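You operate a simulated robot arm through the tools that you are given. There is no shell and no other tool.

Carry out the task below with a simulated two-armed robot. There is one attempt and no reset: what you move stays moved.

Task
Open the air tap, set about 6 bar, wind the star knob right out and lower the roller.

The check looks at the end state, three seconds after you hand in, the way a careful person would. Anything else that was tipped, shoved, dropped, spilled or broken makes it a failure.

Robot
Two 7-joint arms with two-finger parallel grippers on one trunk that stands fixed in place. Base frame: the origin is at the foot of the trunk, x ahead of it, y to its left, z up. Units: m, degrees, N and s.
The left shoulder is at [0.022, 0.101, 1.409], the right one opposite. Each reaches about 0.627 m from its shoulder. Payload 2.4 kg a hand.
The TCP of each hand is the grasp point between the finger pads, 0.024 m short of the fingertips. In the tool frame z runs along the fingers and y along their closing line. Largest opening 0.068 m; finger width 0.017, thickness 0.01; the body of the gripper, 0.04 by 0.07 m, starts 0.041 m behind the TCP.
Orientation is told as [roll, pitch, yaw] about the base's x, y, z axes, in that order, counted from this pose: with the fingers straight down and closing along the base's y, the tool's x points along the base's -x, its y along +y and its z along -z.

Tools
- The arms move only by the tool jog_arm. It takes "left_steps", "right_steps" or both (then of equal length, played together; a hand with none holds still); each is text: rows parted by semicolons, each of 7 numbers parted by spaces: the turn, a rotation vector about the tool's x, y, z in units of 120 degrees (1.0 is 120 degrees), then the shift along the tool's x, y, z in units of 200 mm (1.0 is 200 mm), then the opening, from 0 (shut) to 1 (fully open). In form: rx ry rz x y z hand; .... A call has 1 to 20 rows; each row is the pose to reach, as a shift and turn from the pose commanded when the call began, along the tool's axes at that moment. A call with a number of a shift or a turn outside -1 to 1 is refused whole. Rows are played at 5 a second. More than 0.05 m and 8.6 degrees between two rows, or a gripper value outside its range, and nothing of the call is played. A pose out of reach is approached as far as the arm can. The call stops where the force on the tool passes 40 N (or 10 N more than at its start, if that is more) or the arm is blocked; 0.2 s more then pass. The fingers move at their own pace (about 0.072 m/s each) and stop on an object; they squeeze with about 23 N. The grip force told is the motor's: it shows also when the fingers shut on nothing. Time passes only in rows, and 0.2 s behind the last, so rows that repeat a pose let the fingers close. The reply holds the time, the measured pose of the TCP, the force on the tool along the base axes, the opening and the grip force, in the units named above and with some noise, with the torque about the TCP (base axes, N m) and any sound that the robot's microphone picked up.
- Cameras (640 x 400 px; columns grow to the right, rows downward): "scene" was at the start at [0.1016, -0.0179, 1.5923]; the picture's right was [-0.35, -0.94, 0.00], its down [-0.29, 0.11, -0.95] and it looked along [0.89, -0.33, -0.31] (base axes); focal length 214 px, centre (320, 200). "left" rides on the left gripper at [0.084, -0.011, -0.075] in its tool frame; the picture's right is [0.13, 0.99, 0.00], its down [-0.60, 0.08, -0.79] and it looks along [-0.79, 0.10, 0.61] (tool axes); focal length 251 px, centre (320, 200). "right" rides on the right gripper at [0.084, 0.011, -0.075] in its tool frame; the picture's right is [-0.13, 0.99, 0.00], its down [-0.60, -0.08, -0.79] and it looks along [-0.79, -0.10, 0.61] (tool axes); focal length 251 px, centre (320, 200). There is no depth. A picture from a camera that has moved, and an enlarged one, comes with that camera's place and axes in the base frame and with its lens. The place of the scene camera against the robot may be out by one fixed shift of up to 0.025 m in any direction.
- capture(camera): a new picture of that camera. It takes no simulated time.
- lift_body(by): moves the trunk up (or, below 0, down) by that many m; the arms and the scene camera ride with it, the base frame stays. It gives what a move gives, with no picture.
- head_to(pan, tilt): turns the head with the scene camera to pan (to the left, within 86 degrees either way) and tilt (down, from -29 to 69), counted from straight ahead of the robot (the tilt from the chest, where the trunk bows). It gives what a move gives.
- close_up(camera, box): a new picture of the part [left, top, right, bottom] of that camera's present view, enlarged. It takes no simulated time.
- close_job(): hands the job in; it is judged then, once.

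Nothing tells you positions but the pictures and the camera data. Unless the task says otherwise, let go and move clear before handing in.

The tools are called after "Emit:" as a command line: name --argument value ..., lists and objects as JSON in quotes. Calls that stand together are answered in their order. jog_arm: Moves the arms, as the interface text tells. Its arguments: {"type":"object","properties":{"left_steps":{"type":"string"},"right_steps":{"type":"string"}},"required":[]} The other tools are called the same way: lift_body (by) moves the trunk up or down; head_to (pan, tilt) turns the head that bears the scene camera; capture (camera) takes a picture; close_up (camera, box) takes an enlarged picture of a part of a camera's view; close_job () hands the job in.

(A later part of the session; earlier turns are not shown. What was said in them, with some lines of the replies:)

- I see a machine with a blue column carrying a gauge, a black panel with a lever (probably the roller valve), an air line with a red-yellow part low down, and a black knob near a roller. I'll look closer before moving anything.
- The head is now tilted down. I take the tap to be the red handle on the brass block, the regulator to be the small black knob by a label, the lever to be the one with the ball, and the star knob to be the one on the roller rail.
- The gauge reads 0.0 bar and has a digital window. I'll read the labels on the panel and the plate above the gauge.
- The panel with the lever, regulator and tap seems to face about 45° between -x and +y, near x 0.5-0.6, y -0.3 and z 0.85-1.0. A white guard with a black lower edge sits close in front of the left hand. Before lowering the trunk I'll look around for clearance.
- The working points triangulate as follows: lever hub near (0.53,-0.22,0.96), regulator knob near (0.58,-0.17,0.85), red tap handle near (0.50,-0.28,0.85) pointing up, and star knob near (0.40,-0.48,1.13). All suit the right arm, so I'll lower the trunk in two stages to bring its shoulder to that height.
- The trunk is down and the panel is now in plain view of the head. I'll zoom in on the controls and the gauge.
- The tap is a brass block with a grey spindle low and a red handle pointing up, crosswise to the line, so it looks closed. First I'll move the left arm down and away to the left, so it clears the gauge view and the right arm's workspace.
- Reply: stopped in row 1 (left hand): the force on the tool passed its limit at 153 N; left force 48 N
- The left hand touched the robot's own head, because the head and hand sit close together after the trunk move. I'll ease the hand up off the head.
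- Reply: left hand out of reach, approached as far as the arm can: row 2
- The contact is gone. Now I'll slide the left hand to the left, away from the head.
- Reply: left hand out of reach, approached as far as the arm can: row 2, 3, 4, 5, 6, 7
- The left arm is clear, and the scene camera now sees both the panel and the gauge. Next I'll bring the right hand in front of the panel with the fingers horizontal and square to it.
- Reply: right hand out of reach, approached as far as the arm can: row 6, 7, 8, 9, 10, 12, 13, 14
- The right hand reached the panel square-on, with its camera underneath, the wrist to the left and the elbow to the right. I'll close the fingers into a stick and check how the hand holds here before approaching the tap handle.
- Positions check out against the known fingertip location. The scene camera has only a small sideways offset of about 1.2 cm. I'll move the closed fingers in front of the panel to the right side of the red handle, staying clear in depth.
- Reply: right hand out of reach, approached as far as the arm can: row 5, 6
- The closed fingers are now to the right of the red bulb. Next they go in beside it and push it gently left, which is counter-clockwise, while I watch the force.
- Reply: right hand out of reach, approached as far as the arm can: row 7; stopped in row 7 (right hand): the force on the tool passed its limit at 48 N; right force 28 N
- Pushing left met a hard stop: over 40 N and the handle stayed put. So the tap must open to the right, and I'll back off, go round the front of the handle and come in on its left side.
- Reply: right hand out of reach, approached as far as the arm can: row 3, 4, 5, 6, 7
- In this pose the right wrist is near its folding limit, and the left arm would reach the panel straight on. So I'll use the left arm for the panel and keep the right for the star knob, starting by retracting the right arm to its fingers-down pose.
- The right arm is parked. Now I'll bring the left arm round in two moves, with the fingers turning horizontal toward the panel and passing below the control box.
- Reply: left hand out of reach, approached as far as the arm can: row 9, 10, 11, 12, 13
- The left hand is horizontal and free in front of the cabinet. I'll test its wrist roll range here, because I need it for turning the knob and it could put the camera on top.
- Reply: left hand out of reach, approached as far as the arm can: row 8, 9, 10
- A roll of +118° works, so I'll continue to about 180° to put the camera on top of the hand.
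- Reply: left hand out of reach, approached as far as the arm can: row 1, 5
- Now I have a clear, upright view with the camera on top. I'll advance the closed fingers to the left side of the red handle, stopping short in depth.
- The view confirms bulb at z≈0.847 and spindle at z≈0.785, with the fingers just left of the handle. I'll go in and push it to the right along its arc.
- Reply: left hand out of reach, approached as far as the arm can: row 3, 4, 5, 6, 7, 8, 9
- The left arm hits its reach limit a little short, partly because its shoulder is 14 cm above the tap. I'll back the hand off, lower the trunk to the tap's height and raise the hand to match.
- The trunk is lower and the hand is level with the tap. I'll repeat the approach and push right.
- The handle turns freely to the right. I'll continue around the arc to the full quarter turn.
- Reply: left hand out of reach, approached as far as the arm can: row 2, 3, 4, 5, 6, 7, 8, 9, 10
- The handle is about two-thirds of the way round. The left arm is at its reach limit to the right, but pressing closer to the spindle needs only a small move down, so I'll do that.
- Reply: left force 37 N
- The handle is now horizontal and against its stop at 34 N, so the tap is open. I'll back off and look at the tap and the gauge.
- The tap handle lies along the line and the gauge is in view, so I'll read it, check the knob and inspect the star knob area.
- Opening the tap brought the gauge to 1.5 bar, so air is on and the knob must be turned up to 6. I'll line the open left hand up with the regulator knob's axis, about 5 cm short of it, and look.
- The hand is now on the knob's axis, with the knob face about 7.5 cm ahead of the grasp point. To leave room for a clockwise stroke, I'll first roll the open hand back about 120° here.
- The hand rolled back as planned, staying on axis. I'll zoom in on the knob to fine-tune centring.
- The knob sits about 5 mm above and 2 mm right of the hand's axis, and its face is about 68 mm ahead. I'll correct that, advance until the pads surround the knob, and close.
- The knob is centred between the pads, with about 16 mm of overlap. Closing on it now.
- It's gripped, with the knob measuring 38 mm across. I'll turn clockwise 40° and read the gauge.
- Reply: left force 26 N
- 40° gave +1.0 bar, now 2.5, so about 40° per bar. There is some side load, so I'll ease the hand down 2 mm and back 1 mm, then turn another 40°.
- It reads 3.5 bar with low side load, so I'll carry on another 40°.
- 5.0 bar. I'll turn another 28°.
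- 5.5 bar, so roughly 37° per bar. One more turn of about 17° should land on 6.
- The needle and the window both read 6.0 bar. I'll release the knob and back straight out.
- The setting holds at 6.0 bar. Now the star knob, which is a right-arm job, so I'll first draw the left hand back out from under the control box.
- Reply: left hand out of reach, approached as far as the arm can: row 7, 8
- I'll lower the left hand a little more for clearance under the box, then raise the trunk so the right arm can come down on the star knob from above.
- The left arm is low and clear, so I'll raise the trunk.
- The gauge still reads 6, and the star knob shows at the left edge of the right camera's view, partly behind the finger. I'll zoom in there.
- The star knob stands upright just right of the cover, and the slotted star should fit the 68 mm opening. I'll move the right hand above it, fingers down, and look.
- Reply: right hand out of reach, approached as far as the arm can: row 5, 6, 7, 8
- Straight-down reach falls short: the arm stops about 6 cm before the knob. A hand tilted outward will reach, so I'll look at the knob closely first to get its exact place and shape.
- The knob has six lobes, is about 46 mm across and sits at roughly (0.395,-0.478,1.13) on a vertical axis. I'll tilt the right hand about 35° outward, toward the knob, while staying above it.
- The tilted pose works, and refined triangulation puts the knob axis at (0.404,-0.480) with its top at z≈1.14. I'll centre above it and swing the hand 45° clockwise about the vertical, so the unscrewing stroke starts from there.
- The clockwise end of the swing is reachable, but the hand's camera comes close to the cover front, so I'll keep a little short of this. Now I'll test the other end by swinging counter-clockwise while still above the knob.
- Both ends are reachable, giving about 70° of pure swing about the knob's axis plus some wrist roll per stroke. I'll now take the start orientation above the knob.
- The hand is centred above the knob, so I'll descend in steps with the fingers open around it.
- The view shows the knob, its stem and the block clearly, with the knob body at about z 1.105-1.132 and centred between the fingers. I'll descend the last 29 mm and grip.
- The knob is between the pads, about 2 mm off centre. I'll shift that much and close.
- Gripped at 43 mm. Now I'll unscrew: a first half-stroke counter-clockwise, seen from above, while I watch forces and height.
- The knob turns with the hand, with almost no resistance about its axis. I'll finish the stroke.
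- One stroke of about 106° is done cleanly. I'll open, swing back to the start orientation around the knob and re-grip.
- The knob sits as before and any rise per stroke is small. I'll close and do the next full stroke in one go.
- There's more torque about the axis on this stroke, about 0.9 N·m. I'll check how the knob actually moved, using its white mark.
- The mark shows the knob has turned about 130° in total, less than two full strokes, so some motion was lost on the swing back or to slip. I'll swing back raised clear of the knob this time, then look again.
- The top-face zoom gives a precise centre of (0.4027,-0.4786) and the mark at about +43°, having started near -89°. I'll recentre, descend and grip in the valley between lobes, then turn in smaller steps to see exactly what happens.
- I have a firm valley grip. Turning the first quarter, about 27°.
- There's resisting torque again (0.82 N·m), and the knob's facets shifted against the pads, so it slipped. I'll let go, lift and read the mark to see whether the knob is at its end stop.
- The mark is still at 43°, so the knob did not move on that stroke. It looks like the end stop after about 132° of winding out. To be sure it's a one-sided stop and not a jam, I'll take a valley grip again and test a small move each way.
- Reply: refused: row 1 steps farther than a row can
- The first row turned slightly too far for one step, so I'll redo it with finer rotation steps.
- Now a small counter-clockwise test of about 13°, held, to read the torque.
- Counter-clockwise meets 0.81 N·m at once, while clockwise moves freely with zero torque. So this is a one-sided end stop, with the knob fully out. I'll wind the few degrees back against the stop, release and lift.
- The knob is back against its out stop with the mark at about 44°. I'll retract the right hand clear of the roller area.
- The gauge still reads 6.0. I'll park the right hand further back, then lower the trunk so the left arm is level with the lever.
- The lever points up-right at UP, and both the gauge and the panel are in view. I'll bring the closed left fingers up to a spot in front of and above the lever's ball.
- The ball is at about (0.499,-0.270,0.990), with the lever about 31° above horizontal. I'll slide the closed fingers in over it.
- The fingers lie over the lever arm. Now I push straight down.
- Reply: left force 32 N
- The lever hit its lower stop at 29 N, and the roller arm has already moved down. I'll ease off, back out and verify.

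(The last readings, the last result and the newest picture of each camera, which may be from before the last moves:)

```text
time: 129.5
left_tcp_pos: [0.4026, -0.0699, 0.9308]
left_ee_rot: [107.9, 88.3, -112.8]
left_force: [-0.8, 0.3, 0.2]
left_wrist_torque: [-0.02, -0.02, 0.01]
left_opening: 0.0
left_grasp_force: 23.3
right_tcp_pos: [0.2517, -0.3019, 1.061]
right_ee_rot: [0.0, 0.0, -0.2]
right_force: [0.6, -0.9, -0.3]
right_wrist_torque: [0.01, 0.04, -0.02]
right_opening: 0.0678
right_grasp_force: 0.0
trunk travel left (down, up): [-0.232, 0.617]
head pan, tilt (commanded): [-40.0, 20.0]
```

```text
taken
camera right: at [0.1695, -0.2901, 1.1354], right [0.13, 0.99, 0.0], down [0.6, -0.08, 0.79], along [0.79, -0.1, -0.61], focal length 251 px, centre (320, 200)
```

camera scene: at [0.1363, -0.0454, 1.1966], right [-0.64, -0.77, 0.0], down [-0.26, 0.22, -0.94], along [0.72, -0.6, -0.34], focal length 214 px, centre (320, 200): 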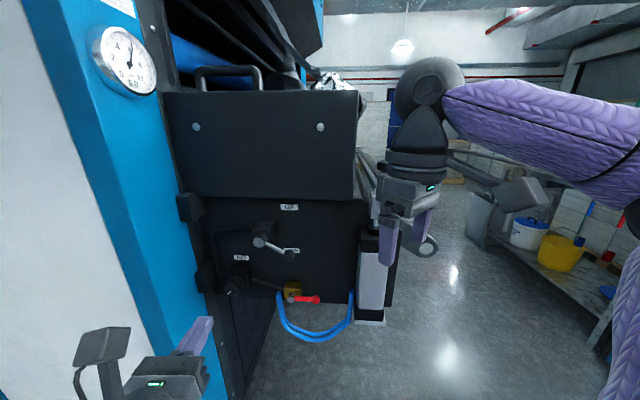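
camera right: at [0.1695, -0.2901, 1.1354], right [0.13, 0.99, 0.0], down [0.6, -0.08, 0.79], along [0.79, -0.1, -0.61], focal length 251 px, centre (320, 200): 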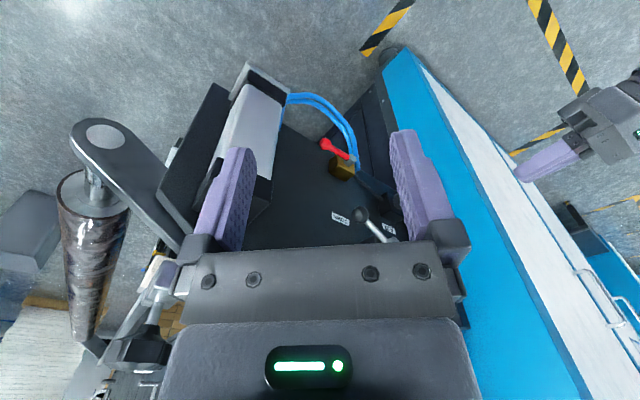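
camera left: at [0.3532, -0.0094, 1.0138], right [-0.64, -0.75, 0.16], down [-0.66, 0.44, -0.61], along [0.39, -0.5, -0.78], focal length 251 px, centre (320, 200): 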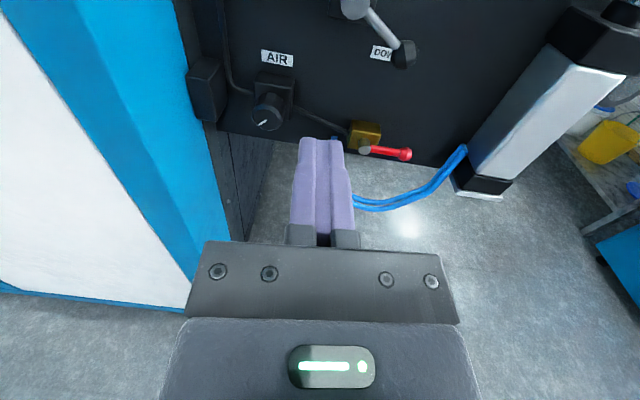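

The lever stays at DOWN and the roller arm has dropped. I'll check the gauge, then move the right hand back out of view to inspect the roller and star knob.

Emit:
close_up --camera "scene" --box '[80, 15, 176, 105]'

Emit:
jog_arm --right_steps "0 0 0 0.1 -0.15 0 0.6; 0 0 0 0.15 -0.35 0 0.3; 0 0 0 0.2 -0.55 0 0.3; 0 0 0 0.2 -0.55 0 0.3"

Emit:
capture --camera "scene"

Emit:
capture --camera "right"

```text
4.44 times, centred on (128, 60) of scene
camera zoom: at [0.1363, -0.0454, 1.1966], right [-0.64, -0.77, 0.0], down [-0.26, 0.22, -0.94], along [0.72, -0.6, -0.34], focal length 953 px, centre (1173, 822)
```

zoom: 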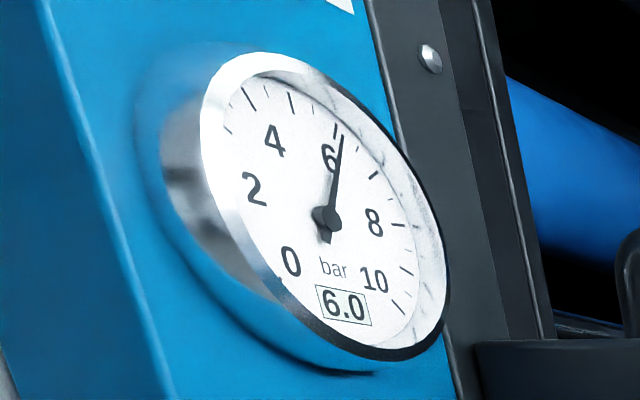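

```text
time: 130.3
left_tcp_pos: [0.403, -0.0684, 0.9303]
left_ee_rot: [107.7, 88.3, -113.0]
left_force: [0.6, -0.7, 0.2]
left_wrist_torque: [0.0, -0.02, -0.07]
left_opening: 0.0
left_grasp_force: 23.0
right_tcp_pos: [0.2193, -0.3896, 1.0595]
right_ee_rot: [0.1, -0.6, -1.2]
right_force: [11.5, -0.7, -10.8]
right_wrist_torque: [0.09, -0.22, 0.13]
right_opening: 0.0203
right_grasp_force: 0.0
trunk travel left (down, up): [-0.232, 0.617]
head pan, tilt (commanded): [-40.0, 20.0]
stopped in row 3 (right hand): the force on the tool passed its limit at 86 N (the readings are from after the stop); the commanded pose is now the measured one
```

```text
taken
camera scene: at [0.1365, -0.0451, 1.1966], right [-0.64, -0.77, 0.0], down [-0.26, 0.22, -0.94], along [0.72, -0.6, -0.34], focal length 214 px, centre (320, 200)
```

scene: 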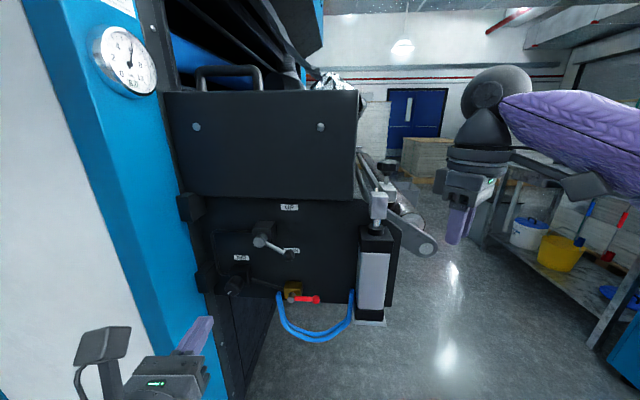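

```text
taken
camera right: at [0.1356, -0.3779, 1.1343], right [0.15, 0.99, 0.0], down [0.59, -0.09, 0.8], along [0.79, -0.12, -0.6], focal length 251 px, centre (320, 200)
```

right: 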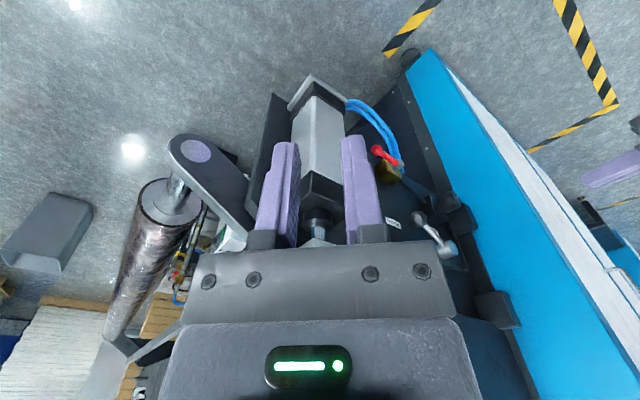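

The gauge still reads 6.0 bar. The right hand brushed the robot's own arm behind it, so I'll ease it forward off that contact and then look at the roller.

Emit:
jog_arm --right_steps "0 0 0 -0.06 0 -0.02 0.3; 0 0 0 -0.15 0.05 -0.03 0.3; 0 0 0 -0.15 0.05 -0.03 0.3"

Emit:
close_up --camera "scene" --box '[330, 130, 458, 270]'

Emit:
close_up --camera "scene" --box '[200, 180, 400, 330]'

```text
time: 131.1
left_tcp_pos: [0.4028, -0.0693, 0.9308]
left_ee_rot: [108.0, 88.4, -112.4]
left_force: [-0.5, 0.7, 1.2]
left_wrist_torque: [-0.02, -0.03, -0.01]
left_opening: 0.0
left_grasp_force: 22.6
right_tcp_pos: [0.2484, -0.3807, 1.0671]
right_ee_rot: [0.1, -0.4, -1.2]
right_force: [-0.1, 0.0, 0.7]
right_wrist_torque: [0.0, 0.0, -0.01]
right_opening: 0.0203
right_grasp_force: 0.0
trunk travel left (down, up): [-0.232, 0.617]
head pan, tilt (commanded): [-40.0, 20.0]
```

```text
2.86 times, centred on (394, 200) of scene
camera zoom: at [0.1364, -0.0454, 1.1966], right [-0.64, -0.77, 0.0], down [-0.26, 0.22, -0.94], along [0.72, -0.6, -0.34], focal length 613 px, centre (109, 200)
```

zoom: 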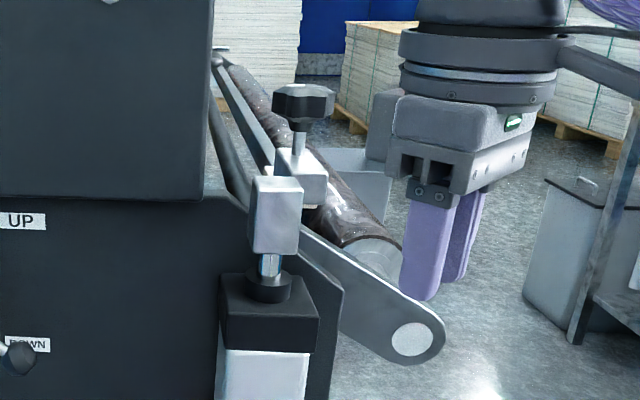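

```text
2.67 times, centred on (300, 255) of scene
camera zoom: at [0.1364, -0.0454, 1.1966], right [-0.64, -0.77, 0.0], down [-0.26, 0.22, -0.94], along [0.72, -0.6, -0.34], focal length 572 px, centre (373, 53)
```

zoom: 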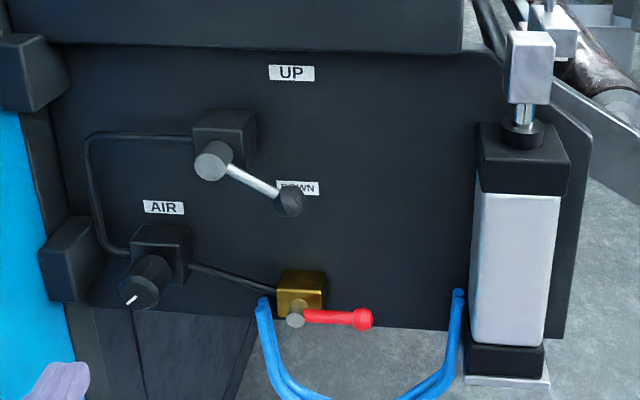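

The tap is open, the regulator reads 6.0 bar, the lever is at DOWN and the cylinder rod has retracted. I'll let a moment pass and check that the roller has settled, looking closer at the star knob and the arm.

Emit:
jog_arm --right_steps "0 0 0 0.05 0.1 0 0.3; 0 0 0 0.05 0.25 0 0.3; 0 0 0 0.05 0.4 0 0.3; 0 0 0 0.05 0.5 0 0.3; 0 0 0 0.05 0.5 0 0.3; 0 0 0 0.05 0.5 0 0.3; 0 0 0 0.05 0.5 0 0.3; 0 0 0 0.05 0.5 0 0.3"

Emit:
head_to --pan -50 --tilt 15

Emit:
capture --camera "scene"

Emit:
capture --camera "right"

```text
time: 132.9
left_tcp_pos: [0.4019, -0.0687, 0.9314]
left_ee_rot: [108.1, 88.4, -112.4]
left_force: [-0.9, 0.2, 0.7]
left_wrist_torque: [0.0, -0.01, -0.02]
left_opening: 0.0
left_grasp_force: 23.0
right_tcp_pos: [0.2413, -0.2791, 1.0662]
right_ee_rot: [0.1, -0.4, -1.1]
right_force: [0.0, 0.0, 0.1]
right_wrist_torque: [-0.02, -0.02, -0.03]
right_opening: 0.0203
right_grasp_force: 0.1
trunk travel left (down, up): [-0.232, 0.617]
head pan, tilt (commanded): [-40.0, 20.0]
```

```text
time: 133.6
left_tcp_pos: [0.4028, -0.0688, 0.931]
left_ee_rot: [108.1, 88.4, -112.5]
left_force: [0.4, -0.1, -0.5]
left_wrist_torque: [-0.01, 0.01, -0.02]
left_opening: 0.0
left_grasp_force: 22.6
right_tcp_pos: [0.241, -0.2795, 1.0662]
right_ee_rot: [0.1, -0.5, -1.1]
right_force: [-0.7, 0.0, -0.9]
right_wrist_torque: [0.03, 0.01, 0.01]
right_opening: 0.0203
right_grasp_force: 0.0
trunk travel left (down, up): [-0.232, 0.617]
head pan, tilt (commanded): [-50.0, 15.0]
```

```text
taken
camera scene: at [0.1251, -0.0571, 1.2047], right [-0.77, -0.64, 0.0], down [-0.17, 0.2, -0.97], along [0.62, -0.74, -0.26], focal length 214 px, centre (320, 200)
```

scene: 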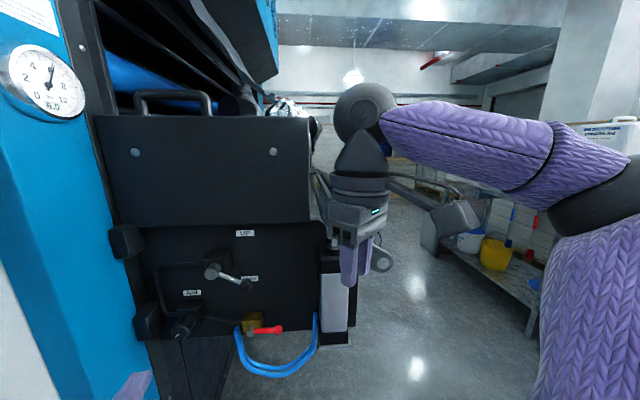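

```text
taken
camera right: at [0.1581, -0.2671, 1.1401], right [0.15, 0.99, 0.0], down [0.6, -0.09, 0.8], along [0.79, -0.12, -0.6], focal length 251 px, centre (320, 200)
```

right: 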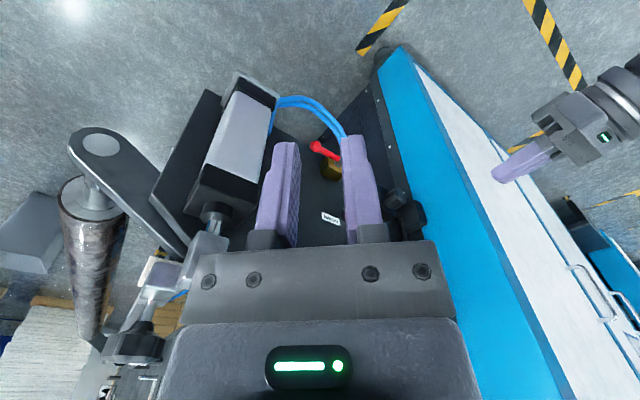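

The right hand now blocks the head's view, so I'll zoom with its own camera on the cylinder rod, roller arm and star knob.

Emit:
close_up --camera "right" --box '[50, 120, 290, 400]'

Emit:
close_up --camera "right" --box '[90, 240, 210, 380]'

Emit:
close_up --camera "scene" --box '[10, 30, 106, 130]'

```text
1.43 times, centred on (170, 260) of right
camera zoom: at [0.1581, -0.2671, 1.1401], right [0.15, 0.99, 0.0], down [0.6, -0.09, 0.8], along [0.79, -0.12, -0.6], focal length 359 px, centre (534, 114)
```

zoom: 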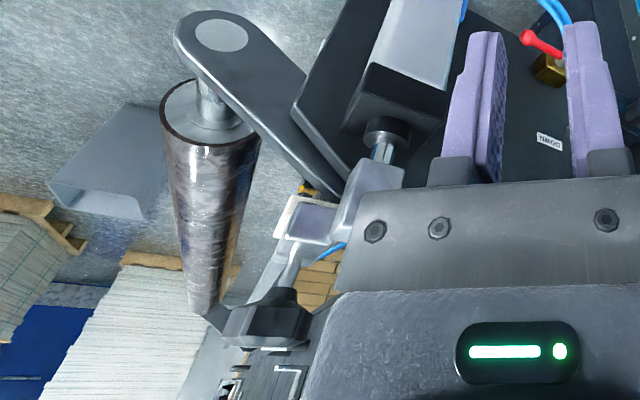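

```text
2.86 times, centred on (150, 310) of right
camera zoom: at [0.1581, -0.2671, 1.1401], right [0.15, 0.99, 0.0], down [0.6, -0.09, 0.8], along [0.79, -0.12, -0.6], focal length 718 px, centre (806, -114)
```

zoom: 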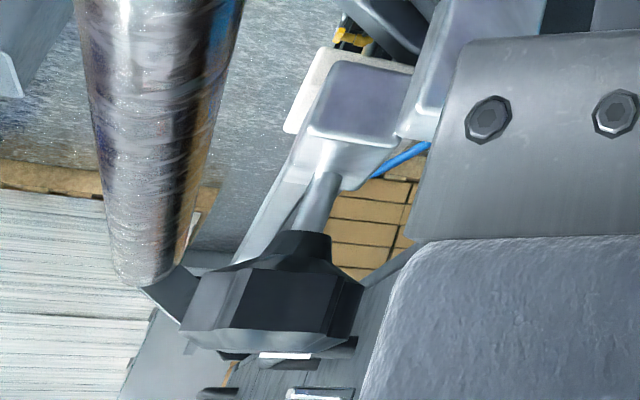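

```text
4.00 times, centred on (58, 80) of scene
camera zoom: at [0.1251, -0.0571, 1.2047], right [-0.77, -0.64, 0.0], down [-0.17, 0.2, -0.97], along [0.62, -0.74, -0.26], focal length 858 px, centre (1368, 680)
```

zoom: 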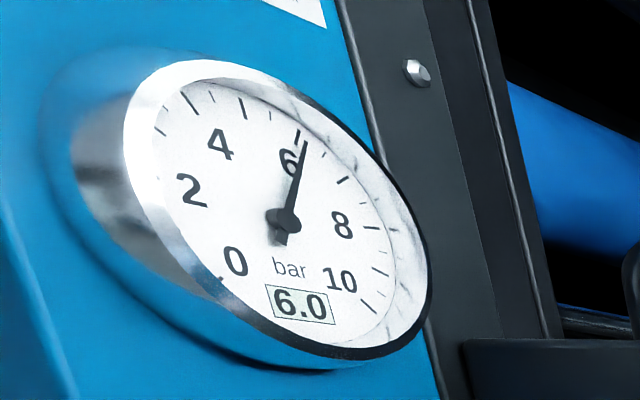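

The gauge holds at 6.0. I want a closer look at the star knob's block and the roller stop, to be sure the knob really is fully out and the roller fully down. I'll shift the right hand aside, lower the trunk for a level view and inspect.

Emit:
jog_arm --right_steps "0 0 0 -0.03 -0.15 0 0.3; 0 0 0 -0.05 -0.3 0 0.3; 0 0 0 -0.05 -0.45 0 0.3; 0 0 0 -0.05 -0.5 0 0.3"

Emit:
lift_body --by -0.12

Emit:
head_to --pan -40 --tilt 5

Emit:
capture --camera "scene"

Emit:
close_up --camera "scene" --box '[340, 130, 440, 240]'

```text
time: 134.6
left_tcp_pos: [0.4031, -0.0698, 0.93]
left_ee_rot: [108.1, 88.4, -112.6]
left_force: [0.5, -1.0, -0.1]
left_wrist_torque: [-0.01, -0.01, -0.01]
left_opening: 0.0
left_grasp_force: 23.0
right_tcp_pos: [0.2468, -0.3807, 1.0648]
right_ee_rot: [0.2, -0.5, -1.1]
right_force: [-0.2, 0.3, 0.1]
right_wrist_torque: [-0.03, 0.03, 0.0]
right_opening: 0.0203
right_grasp_force: 0.1
trunk travel left (down, up): [-0.232, 0.617]
head pan, tilt (commanded): [-50.0, 15.0]
```

```text
time: 136.1
left_tcp_pos: [0.4027, -0.0694, 0.8114]
left_ee_rot: [109.9, 88.4, -110.8]
left_force: [-0.6, 0.6, -0.5]
left_wrist_torque: [0.0, 0.02, 0.03]
left_opening: 0.0
left_grasp_force: 23.4
right_tcp_pos: [0.2476, -0.381, 0.9473]
right_ee_rot: [0.2, -0.5, -1.1]
right_force: [0.5, 0.4, -0.7]
right_wrist_torque: [-0.07, 0.01, -0.03]
right_opening: 0.0203
right_grasp_force: 0.1
trunk travel left (down, up): [-0.112, 0.737]
head pan, tilt (commanded): [-50.0, 15.0]
```

```text
time: 136.8
left_tcp_pos: [0.4028, -0.0707, 0.8112]
left_ee_rot: [108.2, 88.4, -112.5]
left_force: [-0.3, 0.5, 0.2]
left_wrist_torque: [-0.01, 0.02, -0.03]
left_opening: 0.0
left_grasp_force: 23.0
right_tcp_pos: [0.2481, -0.3809, 0.9462]
right_ee_rot: [0.1, -0.5, -1.2]
right_force: [1.6, 0.2, -1.2]
right_wrist_torque: [-0.01, -0.01, -0.02]
right_opening: 0.0204
right_grasp_force: 0.1
trunk travel left (down, up): [-0.112, 0.737]
head pan, tilt (commanded): [-40.0, 5.0]
```

```text
taken
camera scene: at [0.1699, -0.0446, 1.0979], right [-0.64, -0.77, 0.0], down [-0.07, 0.06, -1.0], along [0.76, -0.64, -0.09], focal length 214 px, centre (320, 200)
```

scene: 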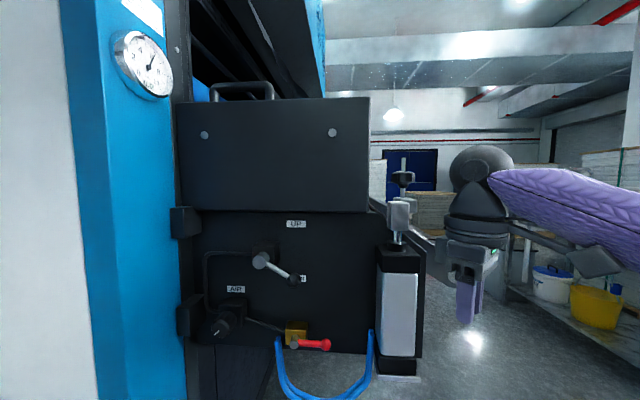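

```text
3.64 times, centred on (390, 185) of scene
camera zoom: at [0.1699, -0.0446, 1.0979], right [-0.64, -0.77, 0.0], down [-0.07, 0.06, -1.0], along [0.76, -0.64, -0.09], focal length 780 px, centre (66, 254)
```

zoom: 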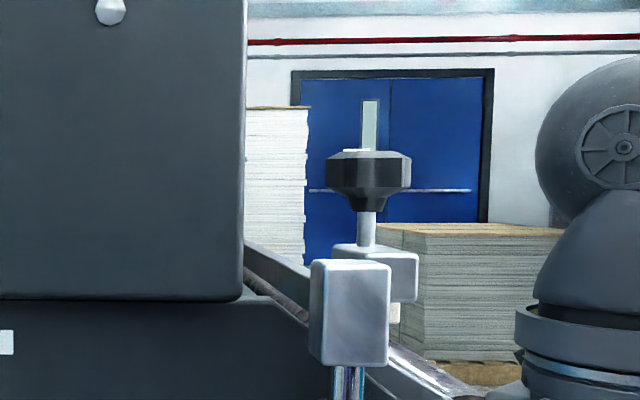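

I'll zoom further on the block under the star knob and on the roller arm.

Emit:
close_up --camera "scene" --box '[378, 165, 426, 225]'

Emit:
close_up --camera "scene" --box '[370, 180, 470, 260]'

Emit:
capture --camera "right"

```text
6.67 times, centred on (402, 195) of scene
camera zoom: at [0.1699, -0.0446, 1.0979], right [-0.64, -0.77, 0.0], down [-0.07, 0.06, -1.0], along [0.76, -0.64, -0.09], focal length 1430 px, centre (-227, 233)
```

zoom: 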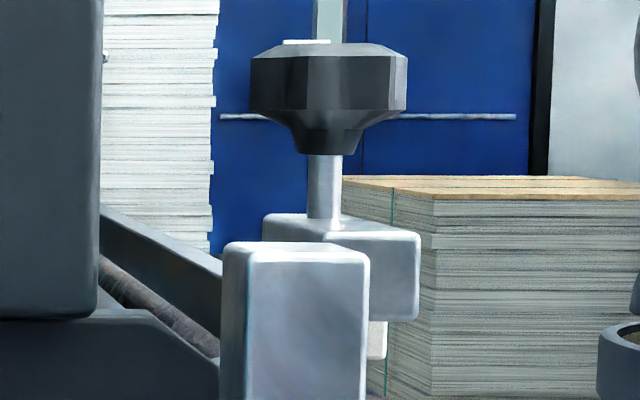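

```text
5.00 times, centred on (420, 220) of scene
camera zoom: at [0.1699, -0.0446, 1.0979], right [-0.64, -0.77, 0.0], down [-0.07, 0.06, -1.0], along [0.76, -0.64, -0.09], focal length 1072 px, centre (-180, 100)
```

zoom: 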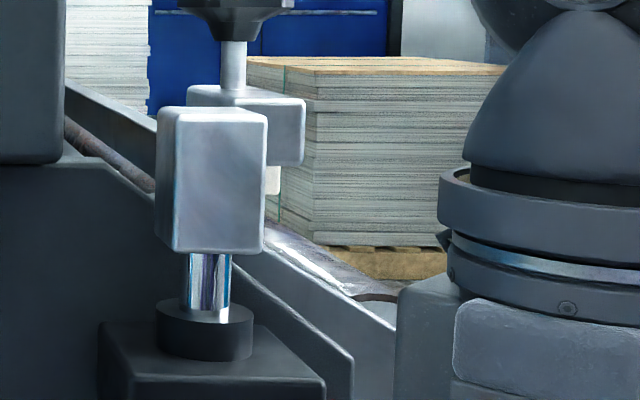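

```text
taken
camera right: at [0.1653, -0.3687, 1.0207], right [0.15, 0.99, 0.0], down [0.6, -0.09, 0.8], along [0.79, -0.12, -0.6], focal length 251 px, centre (320, 200)
```

right: 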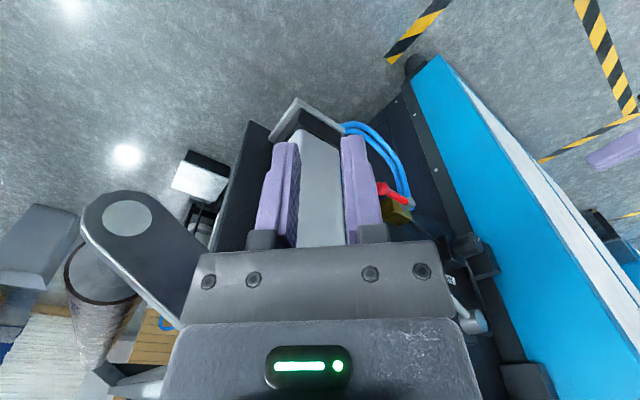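

The cylinder rod has retracted about 4 cm, the roller arm end has dropped about 7 cm and everything is still. I'll draw both hands further clear and do a last check.

Emit:
jog_arm --right_steps "0 0 0 0.02 0.12 0 0.3; 0 0 0 0.05 0.25 0 0.3; 0 0 0 0.05 0.38 0 0.3; 0 0 0 0.05 0.45 0 0.3; 0 0 0 0.05 0.45 0 0.3" --left_steps "0 0 0 0 -0.1 -0.05 0; 0 0 0 0 -0.2 -0.12 0; 0 0 0 0 -0.3 -0.2 0; 0 0 0 0 -0.36 -0.25 0; 0 0 0 0 -0.36 -0.25 0"

Emit:
head_to --pan -30 --tilt 8

Emit:
capture --camera "scene"

Emit:
close_up --camera "scene" --box '[180, 200, 400, 360]'

```text
time: 138.0
left_tcp_pos: [0.411, 0.0151, 0.8068]
left_ee_rot: [108.8, 88.5, -111.9]
left_force: [-1.2, 0.5, -0.5]
left_wrist_torque: [0.03, -0.01, 0.01]
left_opening: 0.0
left_grasp_force: 23.2
right_tcp_pos: [0.2412, -0.2907, 0.9454]
right_ee_rot: [0.1, -0.5, -1.1]
right_force: [0.0, 0.2, 0.6]
right_wrist_torque: [-0.01, 0.0, -0.03]
right_opening: 0.0207
right_grasp_force: 0.0
trunk travel left (down, up): [-0.112, 0.737]
head pan, tilt (commanded): [-40.0, 5.0]
```

```text
time: 138.8
left_tcp_pos: [0.4111, 0.0155, 0.8064]
left_ee_rot: [108.5, 88.4, -112.3]
left_force: [-0.6, 0.5, -0.8]
left_wrist_torque: [-0.03, -0.01, -0.02]
left_opening: 0.0001
left_grasp_force: 23.1
right_tcp_pos: [0.2413, -0.2908, 0.9461]
right_ee_rot: [0.1, -0.5, -1.1]
right_force: [-0.1, -0.2, 0.6]
right_wrist_torque: [-0.01, -0.02, 0.02]
right_opening: 0.0204
right_grasp_force: 0.1
trunk travel left (down, up): [-0.112, 0.737]
head pan, tilt (commanded): [-30.0, 8.0]
```

```text
taken
camera scene: at [0.1797, -0.0318, 1.0931], right [-0.5, -0.87, 0.0], down [-0.12, 0.07, -0.99], along [0.86, -0.5, -0.14], focal length 214 px, centre (320, 200)
```

scene: 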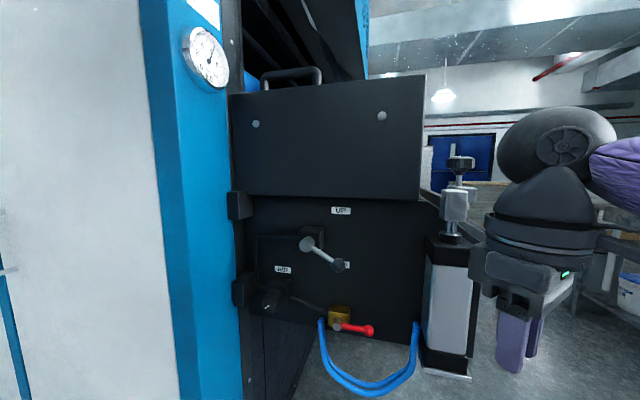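

```text
2.50 times, centred on (290, 280) of scene
camera zoom: at [0.1797, -0.0318, 1.0931], right [-0.5, -0.87, 0.0], down [-0.12, 0.07, -0.99], along [0.86, -0.5, -0.14], focal length 536 px, centre (395, 0)
```

zoom: 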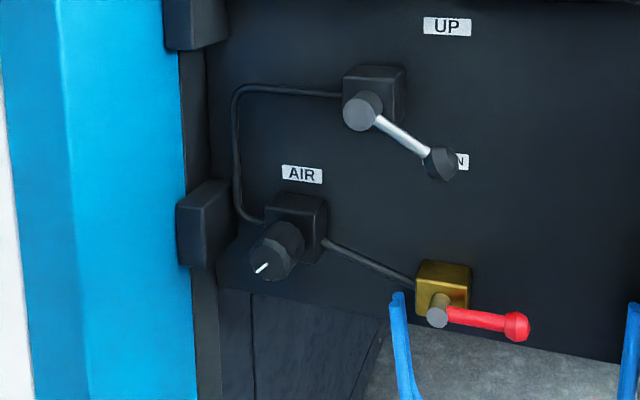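

Final state:
- **Air tap:** the handle lies along the line and rests on its stop.
- **Pressure:** the gauge read 6.0 bar at the last zoom, taken after the lever was thrown.
- **Star knob:** turned counter-clockwise about 133° to a firm stop. Clockwise still moves freely, so I take it as fully out, though I could not measure any rise.
- **Roller:** the lever is at DOWN and the roller arm is down.

Both hands are clear, so I'm handing the job in.

Emit:
close_job

```text
The job is handed in.
```

I handed the job in with all four steps done. The one thing I could not confirm directly is that the star knob has come fully out.

- **Air tap:** open. Its handle only moved to the right, and I pressed it against its end stop.
- **Pressure:** set to 6.0 bar. It still read 6.0 when I last read the gauge closely, after the lever was thrown.
- **Star knob:** wound counter-clockwise about 133°, to a firm stop. From there it turns freely only clockwise, so I took that as fully out. I could not see it rise.
- **Roller:** the lever is on its DOWN stop. The cylinder rod pulled in about 4 cm and the end of the roller arm dropped about 7 cm.

I saw nothing tipped or moved that should not have been. Early on, the left hand bumped the robot's own head. Near the end, the right hand hit something behind it at 86 N, most likely the robot's own arm. Both hands ended clear of the machine.
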